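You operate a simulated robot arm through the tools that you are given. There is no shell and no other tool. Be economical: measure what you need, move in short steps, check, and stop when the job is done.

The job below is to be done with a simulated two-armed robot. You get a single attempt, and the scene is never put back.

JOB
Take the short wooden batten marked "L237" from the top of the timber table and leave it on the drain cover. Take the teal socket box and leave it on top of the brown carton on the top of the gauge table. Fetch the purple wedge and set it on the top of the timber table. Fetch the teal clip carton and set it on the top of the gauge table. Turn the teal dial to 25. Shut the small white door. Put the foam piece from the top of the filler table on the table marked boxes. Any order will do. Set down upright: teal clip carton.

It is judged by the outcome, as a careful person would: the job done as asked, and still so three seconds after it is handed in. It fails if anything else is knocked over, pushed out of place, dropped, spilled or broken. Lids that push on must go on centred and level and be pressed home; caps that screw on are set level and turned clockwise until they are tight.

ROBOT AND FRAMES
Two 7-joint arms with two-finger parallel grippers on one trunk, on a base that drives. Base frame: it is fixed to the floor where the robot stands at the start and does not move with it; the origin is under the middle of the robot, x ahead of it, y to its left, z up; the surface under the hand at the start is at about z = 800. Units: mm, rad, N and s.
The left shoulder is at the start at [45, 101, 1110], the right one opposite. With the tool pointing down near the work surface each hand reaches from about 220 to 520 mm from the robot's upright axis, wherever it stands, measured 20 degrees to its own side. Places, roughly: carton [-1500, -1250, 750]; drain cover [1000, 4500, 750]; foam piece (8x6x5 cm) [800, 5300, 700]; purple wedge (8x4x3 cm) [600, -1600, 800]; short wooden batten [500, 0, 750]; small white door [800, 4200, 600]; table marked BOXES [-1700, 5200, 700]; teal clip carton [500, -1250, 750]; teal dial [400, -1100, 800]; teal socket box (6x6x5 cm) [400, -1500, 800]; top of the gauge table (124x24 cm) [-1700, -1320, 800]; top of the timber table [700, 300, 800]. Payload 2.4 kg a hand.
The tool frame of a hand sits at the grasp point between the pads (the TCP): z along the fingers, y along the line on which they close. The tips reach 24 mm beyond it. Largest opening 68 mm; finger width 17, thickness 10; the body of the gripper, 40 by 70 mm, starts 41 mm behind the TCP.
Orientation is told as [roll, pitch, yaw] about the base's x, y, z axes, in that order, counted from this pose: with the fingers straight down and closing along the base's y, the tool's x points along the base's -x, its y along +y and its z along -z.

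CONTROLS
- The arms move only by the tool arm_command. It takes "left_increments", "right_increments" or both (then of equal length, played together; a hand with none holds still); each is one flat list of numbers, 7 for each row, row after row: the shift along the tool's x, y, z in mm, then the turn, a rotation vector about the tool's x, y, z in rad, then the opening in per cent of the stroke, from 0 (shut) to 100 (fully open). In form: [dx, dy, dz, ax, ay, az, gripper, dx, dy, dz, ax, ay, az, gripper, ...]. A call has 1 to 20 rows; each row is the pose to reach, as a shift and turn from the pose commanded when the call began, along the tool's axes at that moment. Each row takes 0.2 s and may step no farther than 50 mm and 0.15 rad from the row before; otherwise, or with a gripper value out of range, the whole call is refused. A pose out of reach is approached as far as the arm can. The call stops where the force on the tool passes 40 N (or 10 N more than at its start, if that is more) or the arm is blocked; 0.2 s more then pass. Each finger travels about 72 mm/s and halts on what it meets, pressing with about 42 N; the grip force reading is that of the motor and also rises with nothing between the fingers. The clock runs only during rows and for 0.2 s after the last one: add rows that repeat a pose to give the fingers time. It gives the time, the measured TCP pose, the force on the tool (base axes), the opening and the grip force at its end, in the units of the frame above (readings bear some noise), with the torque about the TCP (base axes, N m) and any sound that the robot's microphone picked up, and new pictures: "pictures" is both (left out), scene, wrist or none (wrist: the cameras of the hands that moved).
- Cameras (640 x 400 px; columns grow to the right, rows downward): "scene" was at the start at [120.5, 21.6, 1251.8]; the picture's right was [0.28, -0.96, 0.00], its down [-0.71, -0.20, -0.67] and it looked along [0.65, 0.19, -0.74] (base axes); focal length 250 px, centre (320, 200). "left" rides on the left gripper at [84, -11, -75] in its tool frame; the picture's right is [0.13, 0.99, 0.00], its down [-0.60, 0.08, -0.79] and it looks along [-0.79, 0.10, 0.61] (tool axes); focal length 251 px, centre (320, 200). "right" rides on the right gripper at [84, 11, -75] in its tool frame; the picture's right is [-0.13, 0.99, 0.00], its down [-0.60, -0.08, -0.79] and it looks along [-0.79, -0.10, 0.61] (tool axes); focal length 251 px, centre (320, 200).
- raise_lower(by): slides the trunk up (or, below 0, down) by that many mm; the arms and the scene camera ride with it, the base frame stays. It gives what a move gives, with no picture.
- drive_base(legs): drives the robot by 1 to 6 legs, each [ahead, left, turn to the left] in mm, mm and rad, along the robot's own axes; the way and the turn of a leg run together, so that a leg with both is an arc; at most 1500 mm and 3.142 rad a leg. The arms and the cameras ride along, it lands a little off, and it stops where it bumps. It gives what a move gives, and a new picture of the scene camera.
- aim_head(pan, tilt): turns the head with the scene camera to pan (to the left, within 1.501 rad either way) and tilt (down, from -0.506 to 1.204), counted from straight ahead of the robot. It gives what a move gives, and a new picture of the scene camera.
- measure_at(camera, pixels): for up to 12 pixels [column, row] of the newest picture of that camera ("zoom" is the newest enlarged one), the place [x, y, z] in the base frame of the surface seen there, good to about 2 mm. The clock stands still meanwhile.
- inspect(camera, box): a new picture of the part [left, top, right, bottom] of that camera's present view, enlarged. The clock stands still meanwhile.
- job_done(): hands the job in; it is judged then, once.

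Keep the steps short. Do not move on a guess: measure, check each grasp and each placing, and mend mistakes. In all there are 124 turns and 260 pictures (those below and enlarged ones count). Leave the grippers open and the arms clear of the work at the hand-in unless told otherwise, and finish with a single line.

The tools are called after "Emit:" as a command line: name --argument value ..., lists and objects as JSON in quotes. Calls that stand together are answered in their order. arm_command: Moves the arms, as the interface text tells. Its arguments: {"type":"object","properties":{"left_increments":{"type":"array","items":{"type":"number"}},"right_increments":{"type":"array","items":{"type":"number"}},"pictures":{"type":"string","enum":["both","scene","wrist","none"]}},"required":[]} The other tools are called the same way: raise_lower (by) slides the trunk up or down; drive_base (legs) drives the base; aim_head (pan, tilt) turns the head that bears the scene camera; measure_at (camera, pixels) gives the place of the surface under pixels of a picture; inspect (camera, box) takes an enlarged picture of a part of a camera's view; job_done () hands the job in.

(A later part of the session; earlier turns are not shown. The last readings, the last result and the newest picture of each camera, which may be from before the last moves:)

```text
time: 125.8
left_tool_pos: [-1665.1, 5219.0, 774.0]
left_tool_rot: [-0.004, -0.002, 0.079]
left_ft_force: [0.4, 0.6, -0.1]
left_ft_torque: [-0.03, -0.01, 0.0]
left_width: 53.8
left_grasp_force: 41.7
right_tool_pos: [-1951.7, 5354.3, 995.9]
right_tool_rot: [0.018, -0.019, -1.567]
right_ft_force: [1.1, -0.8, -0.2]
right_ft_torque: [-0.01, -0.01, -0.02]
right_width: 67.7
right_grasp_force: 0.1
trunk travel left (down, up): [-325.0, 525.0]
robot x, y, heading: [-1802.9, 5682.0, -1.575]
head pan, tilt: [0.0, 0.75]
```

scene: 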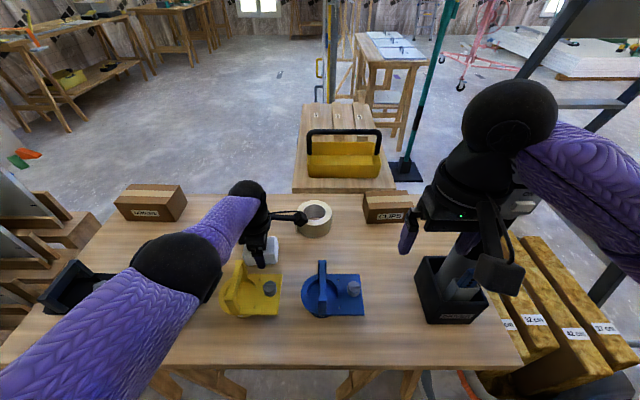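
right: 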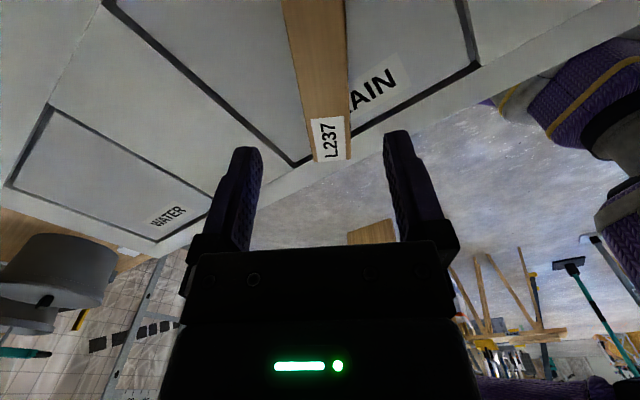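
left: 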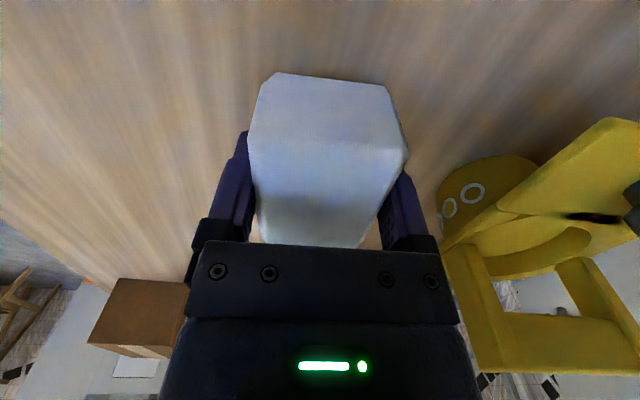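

Emit:
arm_command --left_increments '[0, 0, 2.5, 0, 0, 0, 50, 0, 0, 4.5, 0, 0, 0, 50]' --pictures "wrist"

```text
time: 126.4
left_tool_pos: [-1664.1, 5219.1, 769.6]
left_tool_rot: [-0.003, 0.0, 0.081]
left_ft_force: [-0.6, 0.0, 0.0]
left_ft_torque: [-0.03, 0.0, 0.03]
left_width: 53.5
left_grasp_force: 41.6
right_tool_pos: [-1950.2, 5354.1, 996.9]
right_tool_rot: [0.019, -0.02, -1.568]
right_ft_force: [0.2, -0.3, -0.1]
right_ft_torque: [-0.02, 0.05, 0.0]
right_width: 67.8
right_grasp_force: 0.2
trunk travel left (down, up): [-325.0, 525.0]
robot x, y, heading: [-1801.1, 5683.4, -1.564]
head pan, tilt: [0.0, 0.75]
```

left: 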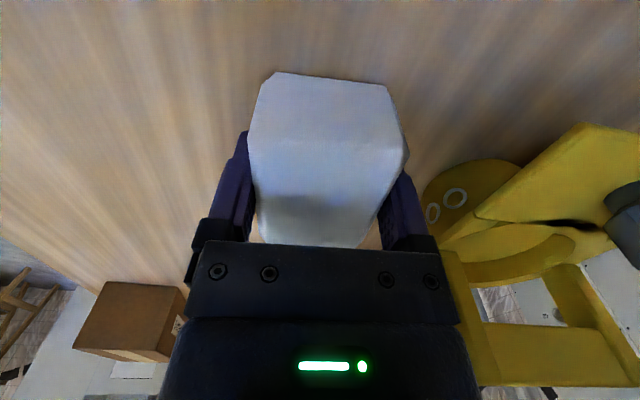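

No contact yet. The yellow item is near the right finger, so I'll measure its clearance before opening.

Emit:
measure_at --camera "left" --pixels '[[425, 195], [440, 175], [470, 260], [480, 350], [435, 240], [400, 210], [455, 215]]'

```text
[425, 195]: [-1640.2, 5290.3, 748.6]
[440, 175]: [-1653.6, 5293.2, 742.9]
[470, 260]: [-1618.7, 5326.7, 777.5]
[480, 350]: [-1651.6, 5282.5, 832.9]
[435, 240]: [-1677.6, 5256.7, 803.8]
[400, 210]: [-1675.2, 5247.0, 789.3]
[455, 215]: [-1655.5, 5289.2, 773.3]
```

Clearance to the yellow item is ≥25 mm. I'll touch down 1 mm, open to ~63 mm, and rise straight up.

Emit:
arm_command --left_increments '[0, 0, 1, 0, 0, 0, 50, 0, 0, 1, 0, 0, 0, 92, 0, 0, 1, 0, 0, 0, 92, 0, 0, -15, 0, 0, 0, 92, 0, 0, -60, 0, 0, 0, 92, 0, 0, -105, 0, 0, 0, 92, 0, 0, -150, 0, 0, 0, 92, 0, 0, -190, 0, 0, 0, 92]' --pictures "both"

```text
time: 128.2
left_tool_pos: [-1663.3, 5220.5, 961.0]
left_tool_rot: [-0.002, -0.001, 0.082]
left_ft_force: [-0.3, 0.3, 0.4]
left_ft_torque: [0.02, 0.02, -0.01]
left_width: 62.3
left_grasp_force: 0.1
right_tool_pos: [-1951.2, 5355.0, 996.4]
right_tool_rot: [0.02, -0.02, -1.569]
right_ft_force: [0.3, 0.2, 1.1]
right_ft_torque: [-0.03, -0.03, -0.01]
right_width: 68.0
right_grasp_force: 0.1
trunk travel left (down, up): [-325.0, 525.0]
robot x, y, heading: [-1804.9, 5685.7, -1.567]
head pan, tilt: [0.0, 0.75]
```

scene: 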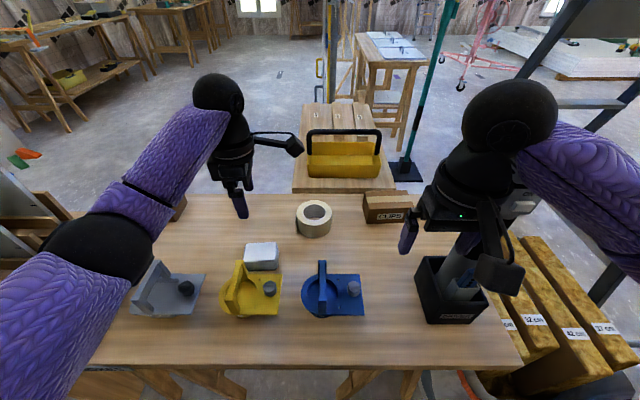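
left: 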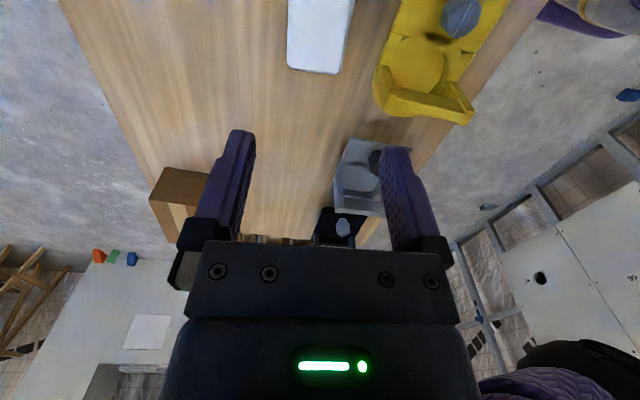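

The foam lies on the BOXES table. I'll back off and return the left hand to neutral in the corridor.

Emit:
drive_base --legs '[[-190, 0, 0]]'

Emit:
arm_command --left_increments '[-7.5, 12.4, -5, 0, 0, 0.1375, 92, -15, 24.8, -10, 0, 0, 0.275, 92, -22.5, 37, -15, 0, 0, 0.4125, 92, -30, 49.5, -20, 0, 0, 0.55, 92, -37.5, 62, -25, 0, 0, 0.6875, 92, -45, 74, -30, 0, 0, 0.825, 92, -52.5, 86.5, -35, 0, 0, 0.9625, 92, -60, 99, -40, 0, 0, 1.1, 92, -67.5, 111, -45, 0, 0, 1.2375, 92, -75, 123.5, -50, 0, 0, 1.375, 92, -82.5, 136, -50, 0, 0, 1.5125, 92, -90, 148, -50, 0, 0, 1.65, 100]' --pictures "none"

Emit:
drive_base --legs '[[0, 1500, 0], [1400, 0, 0], [1400, 0, 0], [1400, 0, 0]]'

```text
time: 129.7
left_tool_pos: [-1664.0, 5411.3, 961.4]
left_tool_rot: [-0.002, 0.001, 0.081]
left_ft_force: [0.1, 1.1, -0.5]
left_ft_torque: [0.01, 0.02, -0.01]
left_width: 62.8
left_grasp_force: 0.1
right_tool_pos: [-1950.8, 5546.4, 996.8]
right_tool_rot: [0.017, -0.02, -1.565]
right_ft_force: [0.5, -0.3, 0.3]
right_ft_torque: [-0.02, 0.0, 0.01]
right_width: 67.9
right_grasp_force: 0.1
trunk travel left (down, up): [-325.0, 525.0]
robot x, y, heading: [-1799.5, 5874.4, -1.568]
head pan, tilt: [0.0, 0.75]
```

scene: 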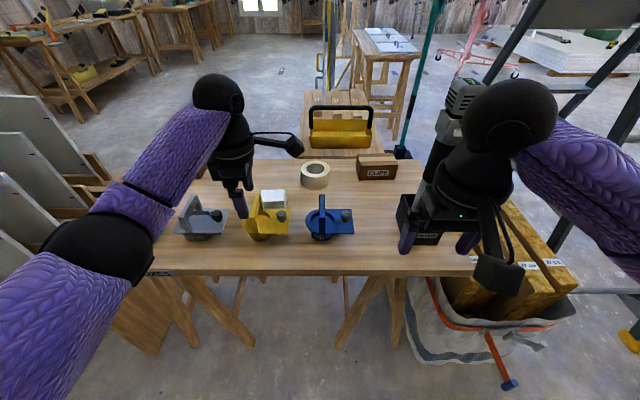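

```text
time: 132.3
left_tool_pos: [-1587.2, 5567.3, 1010.6]
left_tool_rot: [0.001, -0.004, -1.574]
left_ft_force: [-0.2, -0.8, -0.3]
left_ft_torque: [-0.01, 0.02, -0.02]
left_width: 67.9
left_grasp_force: 0.1
right_tool_pos: [-1950.4, 5545.7, 996.8]
right_tool_rot: [0.018, -0.019, -1.566]
right_ft_force: [0.4, -1.0, -0.4]
right_ft_torque: [0.01, 0.01, 0.02]
right_width: 68.0
right_grasp_force: 0.1
trunk travel left (down, up): [-325.0, 525.0]
robot x, y, heading: [-1799.9, 5877.6, -1.565]
head pan, tilt: [0.0, 0.75]
```

```text
time: 159.6
left_tool_pos: [-31.9, 1366.6, 1010.1]
left_tool_rot: [0.0, -0.003, -1.558]
left_ft_force: [-0.8, -0.3, -0.7]
left_ft_torque: [0.01, 0.0, 0.02]
left_width: 68.2
left_grasp_force: 0.1
right_tool_pos: [-395.4, 1340.6, 997.5]
right_tool_rot: [0.02, -0.02, -1.552]
right_ft_force: [-0.6, -0.4, -0.4]
right_ft_torque: [0.03, 0.0, 0.0]
right_width: 68.0
right_grasp_force: 0.0
trunk travel left (down, up): [-325.0, 525.0]
robot x, y, heading: [-245.4, 1668.3, -1.56]
head pan, tilt: [0.0, 0.75]
```

scene: 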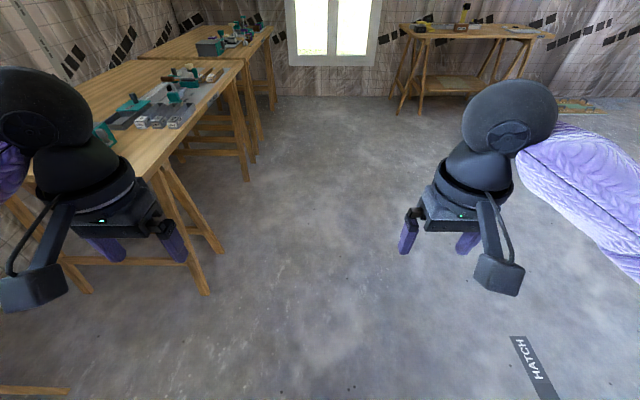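

The way south is free: the fittings table is on the left and the gauge table at the far right. I'll drive ahead 2400 mm and look.

Emit:
drive_base --legs '[[1200, -60, 0], [1200, 0, 0]]'

Emit:
aim_head --pan 0.75 --tilt 0.5

```text
time: 171.3
left_tool_pos: [-36.0, -1035.2, 1010.0]
left_tool_rot: [-0.002, -0.003, -1.546]
left_ft_force: [-0.1, 1.1, 0.9]
left_ft_torque: [0.0, 0.0, -0.02]
left_width: 68.0
left_grasp_force: 0.1
right_tool_pos: [-398.8, -1063.4, 996.1]
right_tool_rot: [0.018, -0.02, -1.543]
right_ft_force: [0.6, 0.4, 0.6]
right_ft_torque: [-0.02, 0.0, -0.01]
right_width: 68.2
right_grasp_force: 0.1
trunk travel left (down, up): [-325.0, 525.0]
robot x, y, heading: [-259.7, -732.5, -1.544]
head pan, tilt: [0.0, 0.75]
```

scene: 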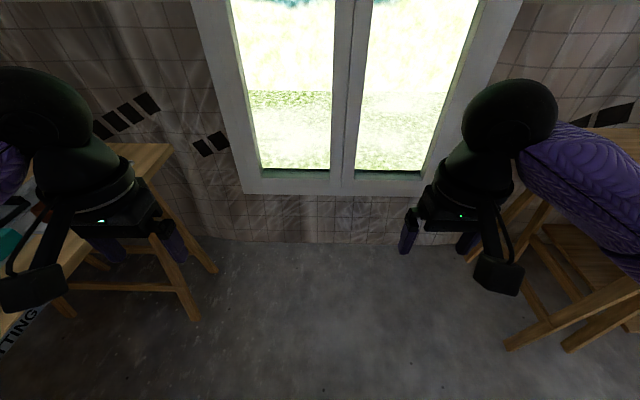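

```text
time: 172.4
left_tool_pos: [-36.3, -1035.9, 1010.3]
left_tool_rot: [0.0, -0.004, -1.547]
left_ft_force: [-0.1, -0.2, -0.3]
left_ft_torque: [-0.01, -0.01, -0.01]
left_width: 67.8
left_grasp_force: 0.0
right_tool_pos: [-399.7, -1064.7, 996.7]
right_tool_rot: [0.02, -0.02, -1.543]
right_ft_force: [0.9, -0.2, 0.2]
right_ft_torque: [0.01, -0.05, -0.01]
right_width: 67.9
right_grasp_force: 0.1
trunk travel left (down, up): [-325.0, 525.0]
robot x, y, heading: [-256.7, -732.5, -1.548]
head pan, tilt: [0.75, 0.499]
```

scene: 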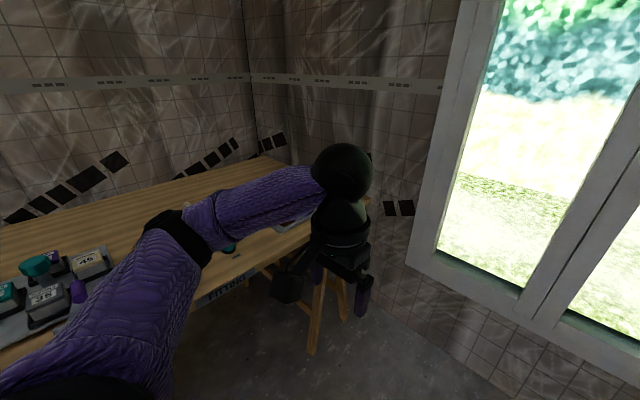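

I'll turn to face +x, then slide to y≈−1250 to face the fittings table.

Emit:
drive_base --legs '[[0, 0, 1.546], [0, -520, 0]]'

Emit:
aim_head --pan 0.0 --tilt 0.6

```text
time: 179.3
left_tool_pos: [51.3, -1040.6, 1009.2]
left_tool_rot: [-0.001, -0.004, 0.004]
left_ft_force: [-0.4, -0.4, -0.3]
left_ft_torque: [-0.01, 0.03, 0.0]
left_width: 68.1
left_grasp_force: 0.1
right_tool_pos: [73.4, -1406.4, 996.3]
right_tool_rot: [0.018, -0.017, 0.008]
right_ft_force: [0.3, 0.3, 0.2]
right_ft_torque: [0.01, 0.01, 0.01]
right_width: 68.0
right_grasp_force: 0.1
trunk travel left (down, up): [-325.0, 525.0]
robot x, y, heading: [-254.7, -1255.7, 0.008]
head pan, tilt: [0.75, 0.499]
```

scene: 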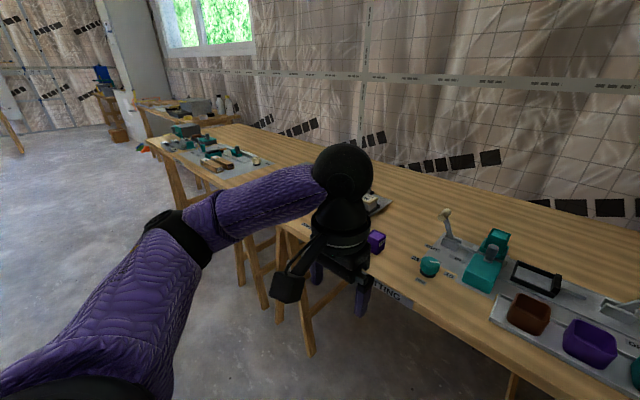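

```text
time: 180.4
left_tool_pos: [51.2, -1043.1, 1009.1]
left_tool_rot: [-0.001, -0.004, 0.006]
left_ft_force: [0.2, -0.2, -0.1]
left_ft_torque: [0.02, -0.02, -0.01]
left_width: 68.2
left_grasp_force: 0.1
right_tool_pos: [74.7, -1405.7, 997.3]
right_tool_rot: [0.021, -0.02, 0.009]
right_ft_force: [-0.3, 0.5, -0.1]
right_ft_torque: [0.02, 0.0, 0.03]
right_width: 68.2
right_grasp_force: 0.0
trunk travel left (down, up): [-325.0, 525.0]
robot x, y, heading: [-258.1, -1255.6, 0.009]
head pan, tilt: [0.0, 0.6]
```

scene: 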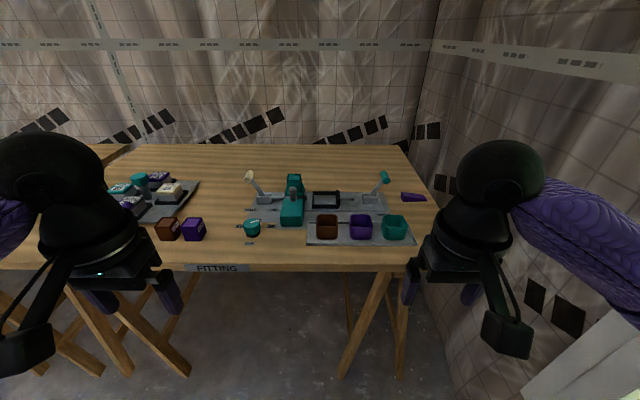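

I'll zoom in on the table to identify the items.

Emit:
inspect --camera "scene" --box '[230, 160, 450, 260]'

Emit:
measure_at --camera "zoom" --pixels '[[60, 195], [66, 185], [480, 195], [505, 195], [480, 230], [525, 105], [500, 100], [560, 110], [445, 60], [60, 60], [180, 150], [80, 225]]'

Emit:
inspect --camera "scene" --box '[100, 150, 300, 280]'

```text
2.91 times, centred on (340, 210) of scene
```

zoom: 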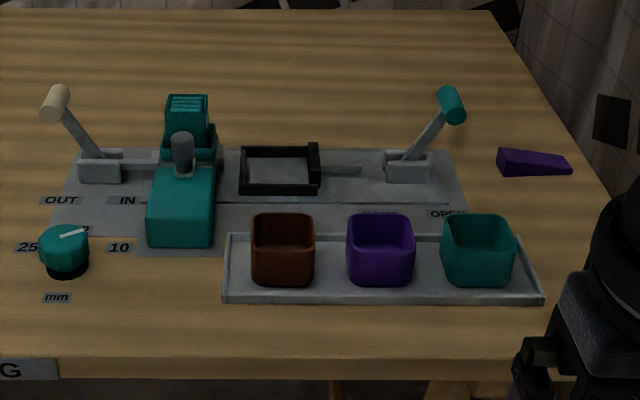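

```text
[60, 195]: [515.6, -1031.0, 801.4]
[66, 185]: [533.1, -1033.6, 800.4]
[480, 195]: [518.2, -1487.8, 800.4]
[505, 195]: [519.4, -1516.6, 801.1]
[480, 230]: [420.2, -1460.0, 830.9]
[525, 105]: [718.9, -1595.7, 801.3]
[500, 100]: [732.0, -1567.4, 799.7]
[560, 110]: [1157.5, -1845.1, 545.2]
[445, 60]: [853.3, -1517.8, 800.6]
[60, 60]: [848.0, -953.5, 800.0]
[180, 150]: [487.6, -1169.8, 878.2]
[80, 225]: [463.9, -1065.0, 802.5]
```

```text
3.08 times, centred on (200, 215) of scene
```

zoom: 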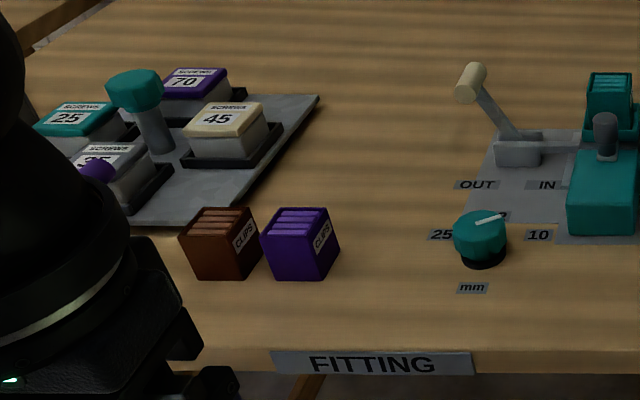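

The teal dial (25 … 10 scale), the three cups in a tray (teal on the right), the purple wedge at the far right and the teal clip carton in the fixture are all in sight. I'll drive ahead 250 mm and look down.

Emit:
drive_base --legs '[[255, 0, -0.009]]'

Emit:
aim_head --pan 0.0 --tilt 0.95

Emit:
inspect --camera "scene" --box '[180, 0, 480, 190]'

```text
time: 182.2
left_tool_pos: [306.9, -1043.3, 1009.8]
left_tool_rot: [0.0, -0.004, -0.004]
left_ft_force: [0.2, 0.6, 0.4]
left_ft_torque: [0.03, -0.03, -0.02]
left_width: 67.9
left_grasp_force: 0.2
right_tool_pos: [328.0, -1409.0, 995.7]
right_tool_rot: [0.018, -0.018, -0.001]
right_ft_force: [0.6, -0.5, 0.6]
right_ft_torque: [0.0, -0.01, 0.02]
right_width: 67.9
right_grasp_force: 0.1
trunk travel left (down, up): [-325.0, 525.0]
robot x, y, heading: [0.4, -1258.3, -0.001]
head pan, tilt: [0.0, 0.6]
```

scene: 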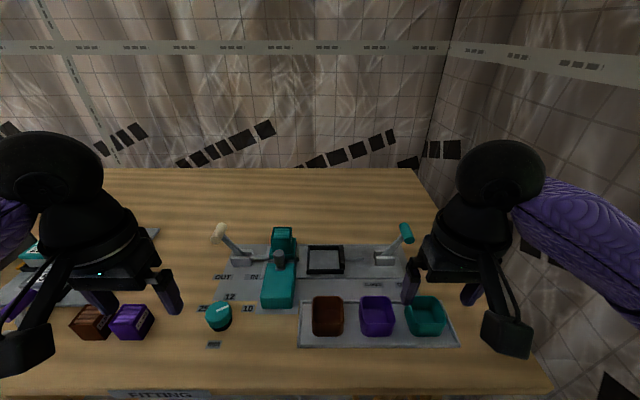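

```text
time: 183.0
left_tool_pos: [307.4, -1043.8, 1010.7]
left_tool_rot: [0.0, -0.004, -0.003]
left_ft_force: [0.6, -0.5, 0.7]
left_ft_torque: [0.02, 0.01, -0.03]
left_width: 67.7
left_grasp_force: 0.1
right_tool_pos: [327.7, -1408.6, 996.4]
right_tool_rot: [0.021, -0.018, 0.0]
right_ft_force: [-0.2, 0.0, -0.6]
right_ft_torque: [0.01, 0.06, -0.01]
right_width: 67.8
right_grasp_force: 0.0
trunk travel left (down, up): [-325.0, 525.0]
robot x, y, heading: [-2.1, -1253.7, -0.008]
head pan, tilt: [0.0, 0.949]
```

scene: 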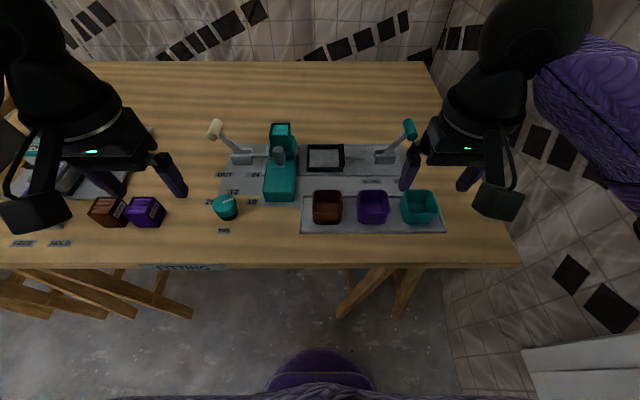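

```text
2.11 times, centred on (330, 95) of scene
```

zoom: 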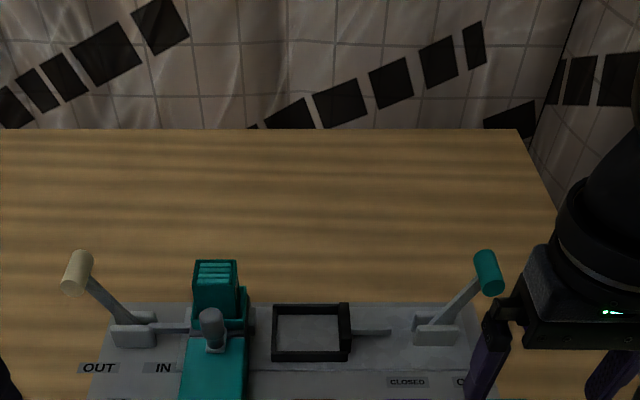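

I'll take closer looks at the dial, the carton's fixture and the cups.

Emit:
inspect --camera "scene" --box '[200, 110, 320, 185]'

Emit:
measure_at --camera "zoom" --pixels '[[385, 100], [478, 95], [400, 160], [440, 160], [425, 210], [440, 330], [330, 200], [500, 230], [60, 100], [250, 220], [470, 160], [430, 75]]'

Emit:
inspect --camera "scene" --box '[190, 165, 270, 240]'

Emit:
measure_at --camera "zoom" --pixels '[[285, 220], [345, 215], [230, 190], [280, 160], [280, 290], [200, 220], [370, 230], [285, 320], [110, 195], [320, 180], [480, 200], [270, 370]]'

```text
5.33 times, centred on (260, 148) of scene
```

zoom: 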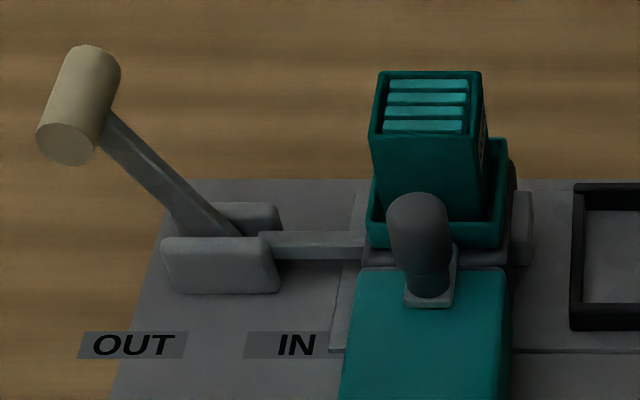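

```text
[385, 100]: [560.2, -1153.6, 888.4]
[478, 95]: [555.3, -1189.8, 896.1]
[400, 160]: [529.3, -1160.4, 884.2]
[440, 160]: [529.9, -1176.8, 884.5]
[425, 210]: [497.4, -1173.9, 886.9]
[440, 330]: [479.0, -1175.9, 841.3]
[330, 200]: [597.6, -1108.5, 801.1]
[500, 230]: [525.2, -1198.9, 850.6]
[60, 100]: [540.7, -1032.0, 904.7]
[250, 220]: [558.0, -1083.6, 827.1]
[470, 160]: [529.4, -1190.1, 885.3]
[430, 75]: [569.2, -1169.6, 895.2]
```

```text
5.33 times, centred on (230, 202) of scene
```

zoom: 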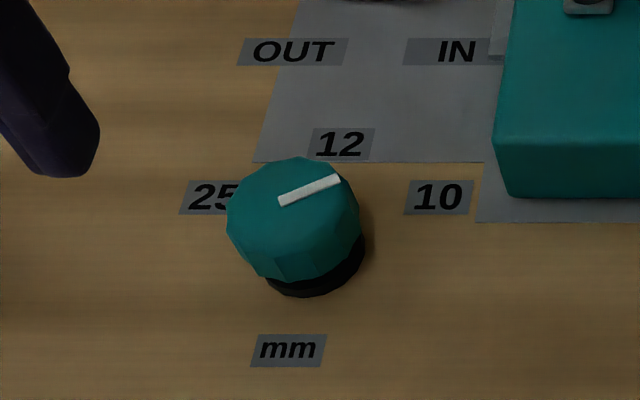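

```text
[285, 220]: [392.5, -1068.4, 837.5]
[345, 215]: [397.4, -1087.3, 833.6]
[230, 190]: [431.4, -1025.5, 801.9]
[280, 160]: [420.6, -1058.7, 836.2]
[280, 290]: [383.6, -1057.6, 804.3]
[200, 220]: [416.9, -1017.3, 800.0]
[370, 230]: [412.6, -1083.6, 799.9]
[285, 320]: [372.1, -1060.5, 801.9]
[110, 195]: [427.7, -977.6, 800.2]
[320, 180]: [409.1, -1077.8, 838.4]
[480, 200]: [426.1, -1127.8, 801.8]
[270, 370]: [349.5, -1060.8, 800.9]
```

The dial's white mark now points between 10 and 12. I'll measure the mark, the knob outline and the label centres exactly.

Emit:
measure_at --camera "zoom" --pixels '[[283, 200], [336, 181], [310, 190], [205, 198], [342, 143], [438, 197], [262, 170], [240, 215], [300, 160], [350, 190], [300, 235], [288, 349]]'

```text
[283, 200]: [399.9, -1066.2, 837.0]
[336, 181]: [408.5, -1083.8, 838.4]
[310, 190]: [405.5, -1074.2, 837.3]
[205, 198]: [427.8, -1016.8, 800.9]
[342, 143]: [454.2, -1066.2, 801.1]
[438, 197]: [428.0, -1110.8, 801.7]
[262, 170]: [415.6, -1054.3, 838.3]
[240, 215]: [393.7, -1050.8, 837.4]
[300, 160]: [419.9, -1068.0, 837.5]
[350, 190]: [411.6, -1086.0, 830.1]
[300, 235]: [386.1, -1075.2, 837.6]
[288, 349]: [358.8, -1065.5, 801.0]
```

The dial axis is (400,−1065.5), 12 is straight ahead, 10 at −60° and 25 at +60°. The mark now points to 10 (−64°), so it must turn +120° counter-clockwise. I'll bring the left hand over the knob at yaw −0.52.

Emit:
arm_command --left_increments '[-23, -5.5, 20, 0, 0, 0.131, 90, -46.5, -11, 45, 0, 0, 0.262, 90, -70, -16.5, 75, 0, 0, 0.393, 90, -93, -22, 105, 0, 0, 0.524, 90, -93, -22, 115, 0, 0, 0.524, 90]' --pictures "both"

```text
time: 184.2
left_tool_pos: [401.1, -1065.7, 894.4]
left_tool_rot: [0.001, -0.003, -0.528]
left_ft_force: [0.1, 0.3, -0.2]
left_ft_torque: [0.0, 0.01, -0.03]
left_width: 61.1
left_grasp_force: 0.0
right_tool_pos: [326.7, -1408.3, 996.5]
right_tool_rot: [0.019, -0.018, 0.0]
right_ft_force: [0.2, 0.2, 0.5]
right_ft_torque: [0.0, -0.01, -0.02]
right_width: 67.9
right_grasp_force: 0.1
trunk travel left (down, up): [-325.0, 525.0]
robot x, y, heading: [1.0, -1256.3, -0.002]
head pan, tilt: [0.0, 0.949]
```

scene: 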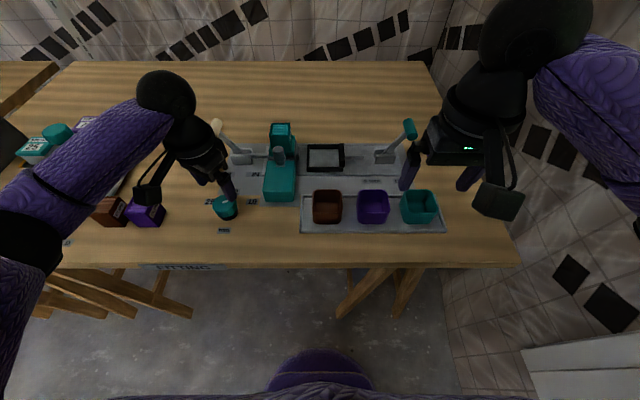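
left: 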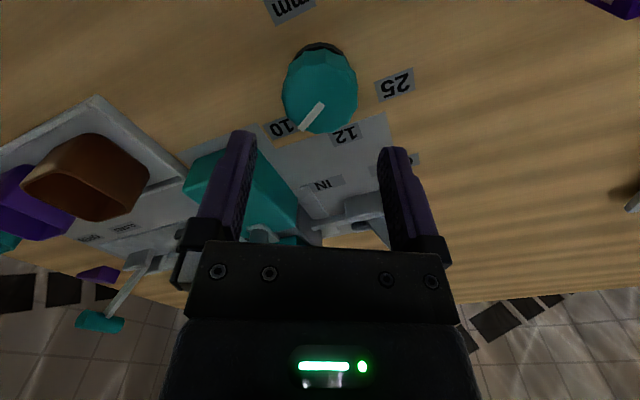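

The mark clearly points at 10. I'll lower to z≈834 and grip the knob.

Emit:
arm_command --left_increments '[0, 0, 30, 0, 0, 0, 90, 0, 0, 52, 0, 0, 0, 90, 0, 0, 60, 0, 0, 0, 90, 0, 0, 60, 0, 0, 0, 60, 0, 0, 60, 0, 0, 0, 45, 0, 0, 60, 0, 0, 0, 45]' --pictures "wrist"

```text
time: 185.6
left_tool_pos: [401.6, -1066.6, 835.3]
left_tool_rot: [0.002, -0.002, -0.526]
left_ft_force: [-1.0, -2.2, -3.3]
left_ft_torque: [-0.33, -0.87, 0.0]
left_width: 44.9
left_grasp_force: 45.1
right_tool_pos: [328.0, -1408.8, 996.5]
right_tool_rot: [0.018, -0.02, 0.001]
right_ft_force: [0.1, -0.4, 0.3]
right_ft_torque: [-0.02, -0.02, -0.01]
right_width: 67.9
right_grasp_force: 0.0
trunk travel left (down, up): [-325.0, 525.0]
robot x, y, heading: [1.9, -1260.9, -0.004]
head pan, tilt: [0.0, 0.949]
```

left: 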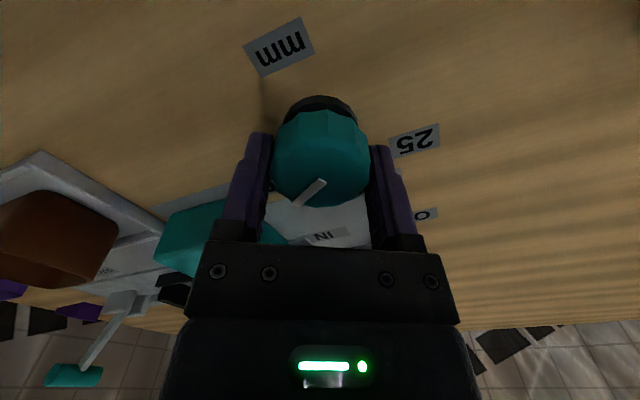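

Gripped at 44.9 mm. Now I'll turn +120° (az −2.1) in small steps.

Emit:
arm_command --left_increments '[0, 0, 0, 0, 0, -0.14, 45, 0, 0, 0, 0, 0, -0.28, 45, 0, 0, 0, 0, 0, -0.42, 45, 0, 0, 0, 0, 0, -0.56, 45, 0, 0, 0, 0, 0, -0.7, 45, 0, 0, 0, 0, 0, -0.84, 45, 0, 0, 0, 0, 0, -0.98, 45, 0, 0, 0, 0, 0, -1.12, 45, 0, 0, 0, 0, 0, -1.26, 45, 0, 0, 0, 0, 0, -1.4, 45, 0, 0, 0, 0, 0, -1.54, 45, 0, 0, 0, 0, 0, -1.68, 45, 0, 0, 0, 0, 0, -1.82, 45, 0, 0, 0, 0, 0, -1.96, 45, 0, 0, 0, 0, 0, -2.1, 45, 0, 0, 0, 0, 0, -2.1, 45]' --pictures "both"

```text
time: 189.0
left_tool_pos: [401.6, -1064.9, 835.3]
left_tool_rot: [-0.003, 0.001, 1.577]
left_ft_force: [-5.9, 16.6, 4.8]
left_ft_torque: [0.6, 0.48, -0.39]
left_width: 44.9
left_grasp_force: 45.3
right_tool_pos: [326.5, -1405.8, 997.8]
right_tool_rot: [0.019, -0.02, 0.0]
right_ft_force: [-0.2, 0.5, 0.3]
right_ft_torque: [-0.01, 0.0, -0.02]
right_width: 68.1
right_grasp_force: 0.0
trunk travel left (down, up): [-325.0, 525.0]
robot x, y, heading: [1.0, -1253.7, -0.003]
head pan, tilt: [0.0, 0.949]
```

scene: 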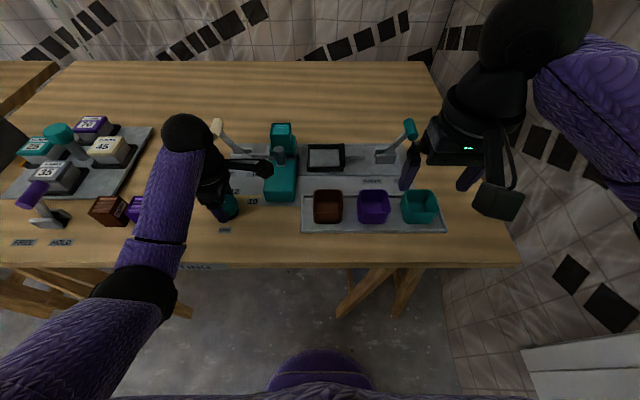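
left: 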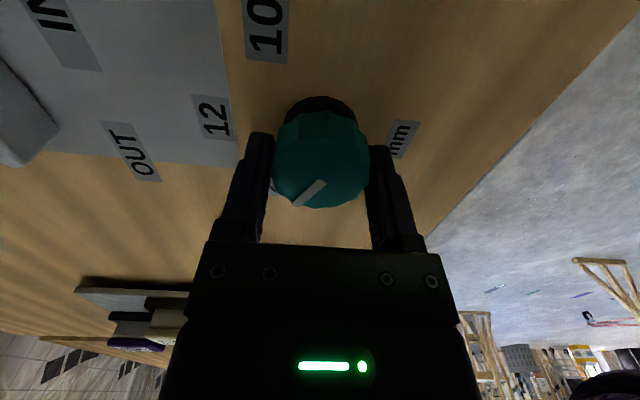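

The mark turned with the hand. I'll release and rise to read the dial.

Emit:
arm_command --left_increments '[0, 0, 0, 0, 0, 0, 70, 0, 0, 0, 0, 0, 0, 90, 0, 0, -30, 0, 0, 0, 90, 0, 0, -70, 0, 0, 0, 90, 0, 0, -110, 0, 0, 0, 90]' --pictures "wrist"

Emit:
inspect --camera "left" --box '[200, 0, 440, 150]'

```text
time: 190.2
left_tool_pos: [400.6, -1065.8, 946.4]
left_tool_rot: [-0.001, -0.001, 1.573]
left_ft_force: [0.4, 0.5, -0.4]
left_ft_torque: [0.0, -0.05, 0.03]
left_width: 61.1
left_grasp_force: 0.1
right_tool_pos: [327.4, -1408.8, 996.4]
right_tool_rot: [0.02, -0.019, 0.0]
right_ft_force: [-0.4, -0.2, -0.1]
right_ft_torque: [0.0, 0.0, 0.0]
right_width: 68.1
right_grasp_force: 0.0
trunk travel left (down, up): [-325.0, 525.0]
robot x, y, heading: [-1.4, -1256.1, 0.0]
head pan, tilt: [0.0, 0.949]
```

left: 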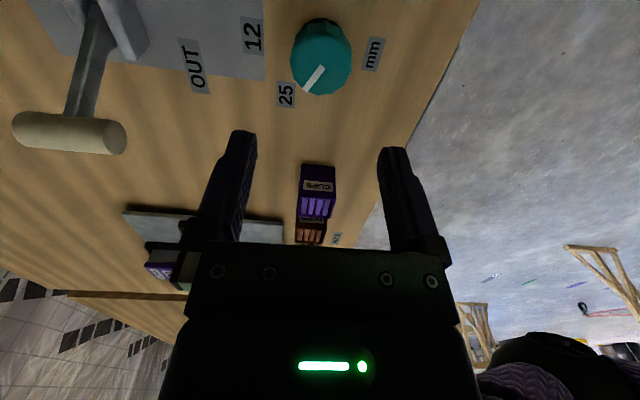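

```text
2.67 times, centred on (320, 75) of left
```

zoom: 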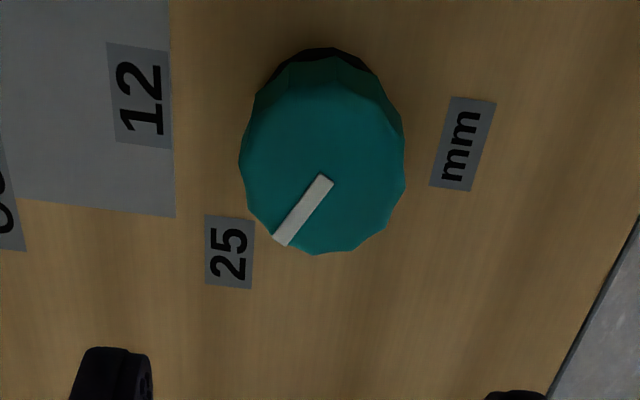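

Emit:
measure_at --camera "zoom" --pixels '[[322, 182], [283, 238], [303, 209], [230, 252], [140, 95], [325, 165]]'

```text
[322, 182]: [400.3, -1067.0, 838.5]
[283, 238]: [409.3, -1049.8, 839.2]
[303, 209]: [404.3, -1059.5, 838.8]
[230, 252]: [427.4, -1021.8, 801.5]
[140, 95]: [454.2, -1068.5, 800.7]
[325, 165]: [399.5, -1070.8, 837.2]
```

The mark is at +62° and label 25 at ≈+59–60°, so the dial is set to 25. Next I'll return the left hand to yaw 0 and measure the table edge and the fixture for a closer stand.

Emit:
arm_command --left_increments '[0, 0, -20, 0, 0, 0.143, 90, 0, 0, -40, 0, 0, 0.286, 90, 0, 7, -60, 0, 0, 0.429, 90, 0, 14, -60, 0, 0, 0.572, 90, 0, 21, -60, 0, 0, 0.715, 90, 0, 28, -60, 0, 0, 0.858, 90, -2, 35, -60, 0, 0, 1.0, 90, -4, 42, -60, 0, 0, 1.144, 90, -6, 49, -60, 0, 0, 1.287, 90, -8, 56, -60, 0, 0, 1.43, 90, -10, 70, -60, 0, 0, 1.573, 90]' --pictures "none"

Emit:
measure_at --camera "scene" --pixels '[[400, 260], [300, 262], [350, 315], [190, 315], [420, 195], [420, 220], [402, 205], [438, 205], [420, 208]]'

```text
time: 192.6
left_tool_pos: [330.4, -1056.2, 1004.5]
left_tool_rot: [0.001, -0.001, -0.002]
left_ft_force: [0.8, 0.1, -0.4]
left_ft_torque: [0.02, -0.01, 0.01]
left_width: 61.2
left_grasp_force: 0.0
right_tool_pos: [327.0, -1407.0, 997.9]
right_tool_rot: [0.02, -0.02, 0.0]
right_ft_force: [-0.5, -1.0, 0.5]
right_ft_torque: [0.02, 0.01, -0.01]
right_width: 68.1
right_grasp_force: 0.1
trunk travel left (down, up): [-325.0, 525.0]
robot x, y, heading: [0.0, -1254.6, -0.002]
head pan, tilt: [0.0, 0.949]
```

```text
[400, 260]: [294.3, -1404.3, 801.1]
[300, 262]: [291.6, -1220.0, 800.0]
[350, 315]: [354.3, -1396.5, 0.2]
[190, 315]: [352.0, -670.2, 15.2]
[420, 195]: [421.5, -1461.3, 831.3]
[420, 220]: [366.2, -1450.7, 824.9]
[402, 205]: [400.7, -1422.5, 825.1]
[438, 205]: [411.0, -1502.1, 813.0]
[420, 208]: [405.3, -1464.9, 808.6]
```

The table edge is at x≈285 and the legs stand at x≈354 on the floor. I'll stand at about (72, −1310).

Emit:
drive_base --legs '[[72, -55, 0.002]]'

Emit:
inspect --camera "right" --box '[0, 0, 640, 400]'

```text
time: 193.7
left_tool_pos: [401.6, -1109.4, 1005.5]
left_tool_rot: [0.001, -0.003, 0.005]
left_ft_force: [-0.7, 0.0, 0.3]
left_ft_torque: [-0.01, 0.04, 0.0]
left_width: 61.2
left_grasp_force: 0.1
right_tool_pos: [399.2, -1460.6, 996.3]
right_tool_rot: [0.019, -0.019, 0.003]
right_ft_force: [-0.2, 0.3, -0.1]
right_ft_torque: [0.05, 0.03, 0.0]
right_width: 67.7
right_grasp_force: 0.1
trunk travel left (down, up): [-325.0, 525.0]
robot x, y, heading: [67.1, -1310.5, -0.001]
head pan, tilt: [0.0, 0.949]
```

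scene: 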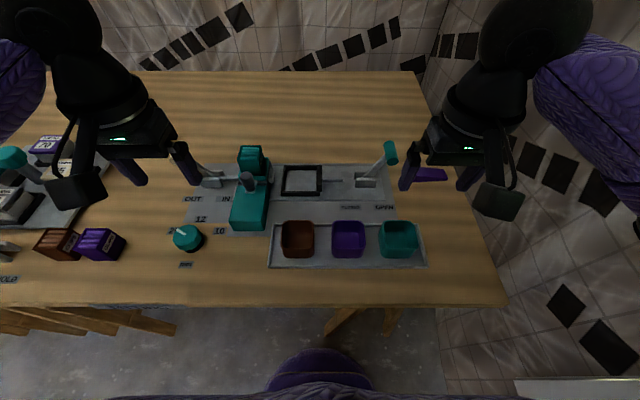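

```text
1.00 times, centred on (320, 200) of right (not enlarged: the box is as wide or as high as the picture)
```

zoom: 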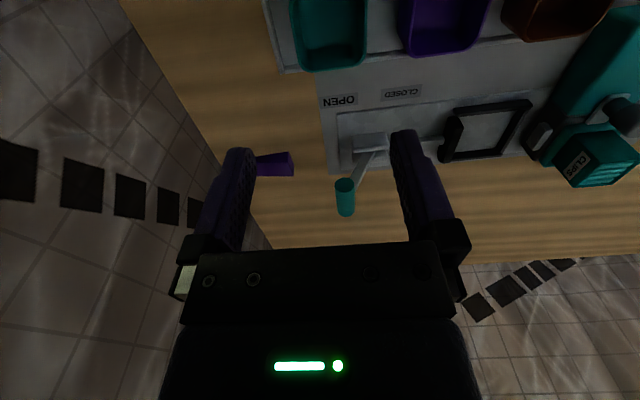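

I'll zoom on the cups and fixture and measure their edges.

Emit:
inspect --camera "scene" --box '[320, 200, 440, 275]'

Emit:
measure_at --camera "zoom" --pixels '[[330, 130], [337, 140], [525, 130], [517, 140], [430, 122], [430, 190], [430, 195], [238, 130], [247, 130], [290, 200], [430, 155], [545, 200]]'

Emit:
inspect --camera "scene" --box '[200, 130, 320, 205]'

Emit:
measure_at --camera "zoom" --pixels '[[210, 130], [320, 130], [225, 90], [305, 85], [265, 120], [350, 180], [335, 180], [355, 130], [200, 180], [250, 240], [265, 180], [370, 230]]'

```text
5.33 times, centred on (380, 238) of scene
```

zoom: 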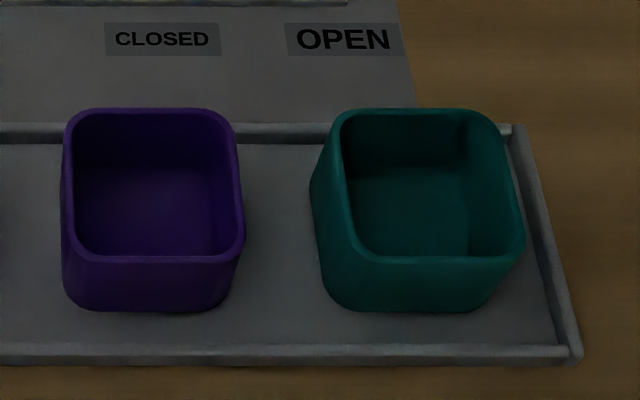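

```text
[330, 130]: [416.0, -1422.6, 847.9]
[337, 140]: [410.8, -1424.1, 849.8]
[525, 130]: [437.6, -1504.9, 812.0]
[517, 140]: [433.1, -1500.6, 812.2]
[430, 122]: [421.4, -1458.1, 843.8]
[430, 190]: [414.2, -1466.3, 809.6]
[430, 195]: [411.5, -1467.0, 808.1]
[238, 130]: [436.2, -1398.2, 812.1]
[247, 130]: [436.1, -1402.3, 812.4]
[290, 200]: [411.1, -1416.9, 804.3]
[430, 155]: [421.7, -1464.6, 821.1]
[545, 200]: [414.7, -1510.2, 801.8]
```

```text
5.33 times, centred on (260, 168) of scene
```

zoom: 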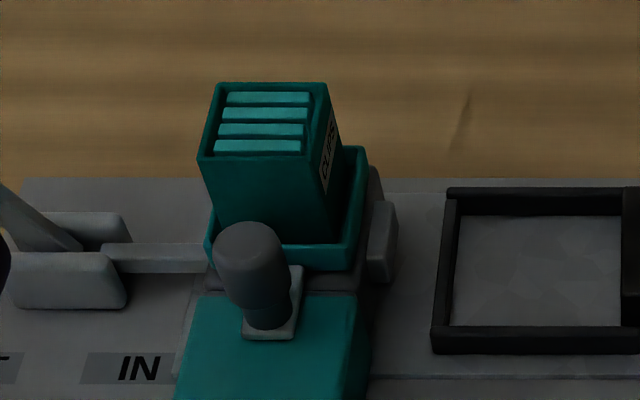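

```text
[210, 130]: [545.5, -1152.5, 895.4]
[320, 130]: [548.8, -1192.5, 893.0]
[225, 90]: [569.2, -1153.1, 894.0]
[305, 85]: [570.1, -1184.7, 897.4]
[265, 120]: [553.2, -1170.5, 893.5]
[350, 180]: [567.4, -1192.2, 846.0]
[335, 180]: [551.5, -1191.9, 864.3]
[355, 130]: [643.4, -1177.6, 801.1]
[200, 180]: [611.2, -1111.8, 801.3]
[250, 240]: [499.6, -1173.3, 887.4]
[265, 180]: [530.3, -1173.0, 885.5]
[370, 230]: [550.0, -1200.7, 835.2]
```

The carton spans x 529–572, y −1150…−1193, top 897, with its tray rim at ≈850. For the teal cup I need the rim edges precisely.

Emit:
measure_at --camera "scene" --pixels '[[384.5, 234], [383.7, 234], [417, 237], [416, 235], [400.6, 248.5], [400.6, 247.8], [400.6, 221], [400.6, 222], [416.5, 243], [385.8, 243], [365.5, 234], [364.8, 234]]'

Emit:
measure_at --camera "right" --pixels '[[293, 20], [300, 60], [365, 20], [362, 55], [330, 68], [330, 62], [400, 20], [398, 30], [290, 5], [367, 5]]'

```text
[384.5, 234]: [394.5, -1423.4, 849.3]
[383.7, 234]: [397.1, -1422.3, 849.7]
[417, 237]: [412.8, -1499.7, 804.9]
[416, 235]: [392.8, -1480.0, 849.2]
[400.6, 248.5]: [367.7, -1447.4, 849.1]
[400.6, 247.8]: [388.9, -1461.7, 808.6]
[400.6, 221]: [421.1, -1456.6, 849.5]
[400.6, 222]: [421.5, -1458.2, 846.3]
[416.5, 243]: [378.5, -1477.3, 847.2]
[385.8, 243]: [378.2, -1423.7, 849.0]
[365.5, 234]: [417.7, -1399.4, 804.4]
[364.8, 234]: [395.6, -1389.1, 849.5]
```

```text
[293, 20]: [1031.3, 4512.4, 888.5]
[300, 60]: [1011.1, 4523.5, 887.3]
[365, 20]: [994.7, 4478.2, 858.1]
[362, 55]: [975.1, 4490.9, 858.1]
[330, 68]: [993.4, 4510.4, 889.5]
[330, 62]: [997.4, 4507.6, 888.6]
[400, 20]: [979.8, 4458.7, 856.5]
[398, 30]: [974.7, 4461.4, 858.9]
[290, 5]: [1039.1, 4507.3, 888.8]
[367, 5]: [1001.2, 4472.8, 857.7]
```

The teal cup's rim spans y −1422…−1481, x 366…423, z 849, centre (395, −1451.7). I'll lower the right hand, levelled, to just above the rim.

Emit:
arm_command --right_increments '[2, 4, 40, 0.01, 0.01, 0, 100, 4.2, 9, 80, 0.019, 0.019, 0, 100, 4.2, 9, 115, 0.019, 0.019, 0, 100, 4.2, 9, 115, 0.019, 0.019, 0, 100]' --pictures "wrist"

Emit:
inspect --camera "scene" --box '[340, 160, 460, 260]'

```text
time: 194.7
left_tool_pos: [400.8, -1109.9, 1006.0]
left_tool_rot: [0.001, -0.004, 0.003]
left_ft_force: [-0.2, 0.2, -1.1]
left_ft_torque: [0.0, 0.02, -0.01]
left_width: 61.2
left_grasp_force: 0.0
right_tool_pos: [396.9, -1450.9, 882.9]
right_tool_rot: [0.0, 0.0, 0.003]
right_ft_force: [-0.1, 0.1, 0.2]
right_ft_torque: [0.04, -0.02, -0.03]
right_width: 68.1
right_grasp_force: 0.0
trunk travel left (down, up): [-325.0, 525.0]
robot x, y, heading: [69.7, -1310.0, 0.001]
head pan, tilt: [0.0, 0.949]
```

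right: 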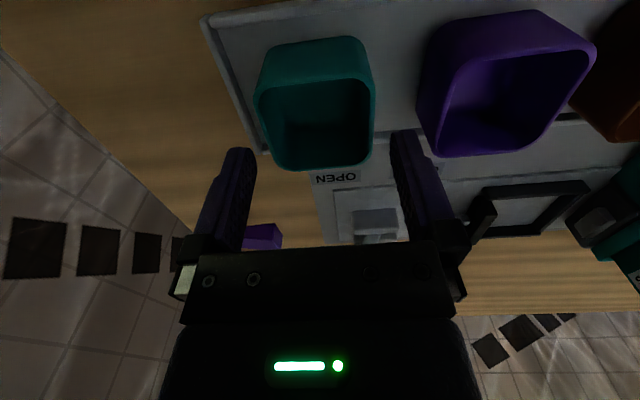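

```text
4.00 times, centred on (400, 210) of scene
```

zoom: 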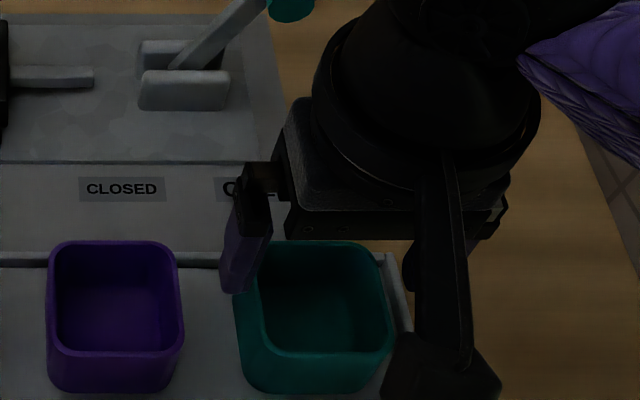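

Now I'll confirm the rim edges from the wrist camera.

Emit:
measure_at --camera "right" --pixels '[[256, 100], [258, 95], [374, 95], [372, 95], [264, 150], [372, 150], [320, 168], [270, 60], [360, 60], [425, 95]]'

```text
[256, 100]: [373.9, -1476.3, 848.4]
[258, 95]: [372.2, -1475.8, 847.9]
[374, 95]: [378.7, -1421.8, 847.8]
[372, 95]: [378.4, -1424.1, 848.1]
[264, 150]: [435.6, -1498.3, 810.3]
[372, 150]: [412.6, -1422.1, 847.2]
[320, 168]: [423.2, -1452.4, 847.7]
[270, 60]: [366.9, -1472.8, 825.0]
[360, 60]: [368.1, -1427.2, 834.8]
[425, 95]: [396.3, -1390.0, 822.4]
```

Edges agree: centre y≈−1451, and the hand is at −1450.9. I'll lower 40 mm and close.

Emit:
arm_command --right_increments '[1, -0.3, 15, 0, 0, 0, 100, 1.5, -0.3, 30, 0, 0, 0, 100, 1.5, -0.3, 40, 0, 0, 0, 100, 1.5, -0.3, 40, 0, 0, 0, 85, 1.5, -0.3, 40, 0, 0, 0, 75, 1.5, -0.3, 40, 0, 0, 0, 75]' --pictures "wrist"

```text
time: 196.1
left_tool_pos: [400.7, -1109.2, 1004.8]
left_tool_rot: [0.0, -0.005, 0.003]
left_ft_force: [0.6, -0.7, -0.3]
left_ft_torque: [0.0, -0.02, 0.02]
left_width: 61.2
left_grasp_force: 0.0
right_tool_pos: [395.0, -1451.9, 842.5]
right_tool_rot: [0.0, 0.0, 0.003]
right_ft_force: [0.1, -0.6, -1.3]
right_ft_torque: [-0.03, -0.01, 0.0]
right_width: 57.0
right_grasp_force: 42.4
trunk travel left (down, up): [-325.0, 525.0]
robot x, y, heading: [68.5, -1309.0, 0.002]
head pan, tilt: [0.0, 0.949]
```

right: 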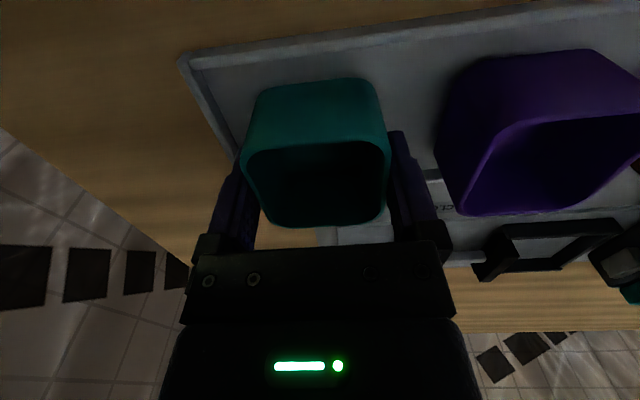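

Gripped at 57 mm. I'll lift the cup 160 mm while the left hand moves above the clip carton at (550, −1171.5).

Emit:
arm_command --right_increments '[0, 0, -20, 0, 0, 0, 75, 0, 0, -60, 0, 0, 0, 75, 0, 0, -100, 0, 0, 0, 75, 0, 0, -140, 0, 0, 0, 75, 20, 0, -160, 0, 0, 0, 75]' --left_increments '[-30, -12.5, 0, 0, 0, 0, 95, -60, -25, 0, 0, 0, 0, 95, -90, -37.5, 10, 0, 0, 0, 95, -120, -50, 20, 0, 0, 0, 95, -150, -62.5, 40, 0, 0, 0, 95]' --pictures "both"

```text
time: 197.3
left_tool_pos: [551.9, -1173.4, 966.5]
left_tool_rot: [0.002, -0.004, 0.003]
left_ft_force: [-0.5, 0.1, -0.4]
left_ft_torque: [-0.01, 0.01, 0.0]
left_width: 64.5
left_grasp_force: 0.0
right_tool_pos: [375.6, -1451.9, 1002.2]
right_tool_rot: [0.001, 0.001, 0.002]
right_ft_force: [-1.4, 0.1, -0.3]
right_ft_torque: [0.05, 0.0, -0.02]
right_width: 56.9
right_grasp_force: 42.3
trunk travel left (down, up): [-325.0, 525.0]
robot x, y, heading: [70.5, -1311.1, 0.001]
head pan, tilt: [0.0, 0.949]
```

scene: 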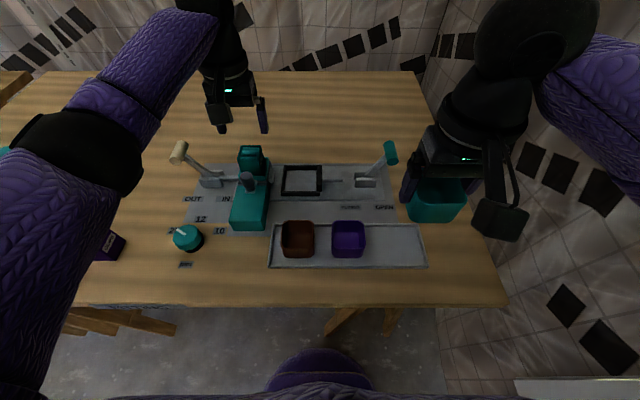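
right: 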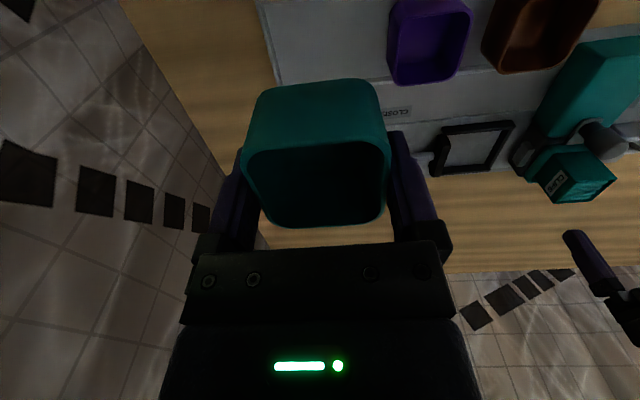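
left: 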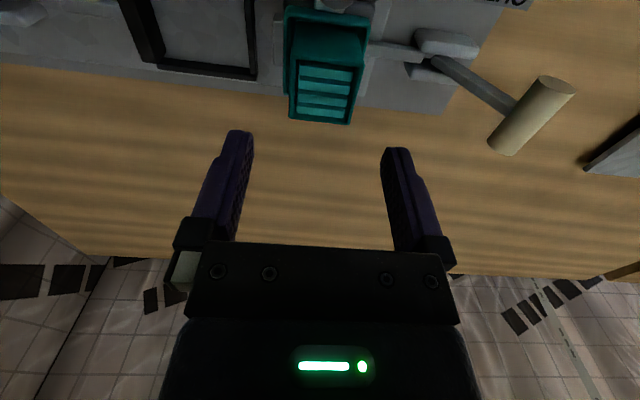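

I'll measure the carton top and the tray rim from this view.

Emit:
measure_at --camera "left" --pixels '[[300, 70], [360, 70], [296, 118], [348, 120], [320, 66], [320, 121], [290, 80], [287, 50], [365, 50], [366, 30], [350, 20], [375, 65]]'

```text
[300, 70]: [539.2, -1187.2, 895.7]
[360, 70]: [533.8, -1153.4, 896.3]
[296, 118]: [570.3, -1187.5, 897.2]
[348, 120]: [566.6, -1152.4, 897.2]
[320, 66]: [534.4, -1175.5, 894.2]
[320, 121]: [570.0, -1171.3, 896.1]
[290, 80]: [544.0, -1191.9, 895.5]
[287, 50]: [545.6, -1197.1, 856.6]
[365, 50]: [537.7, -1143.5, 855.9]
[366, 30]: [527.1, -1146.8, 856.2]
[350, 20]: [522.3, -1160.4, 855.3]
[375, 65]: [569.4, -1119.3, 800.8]
```

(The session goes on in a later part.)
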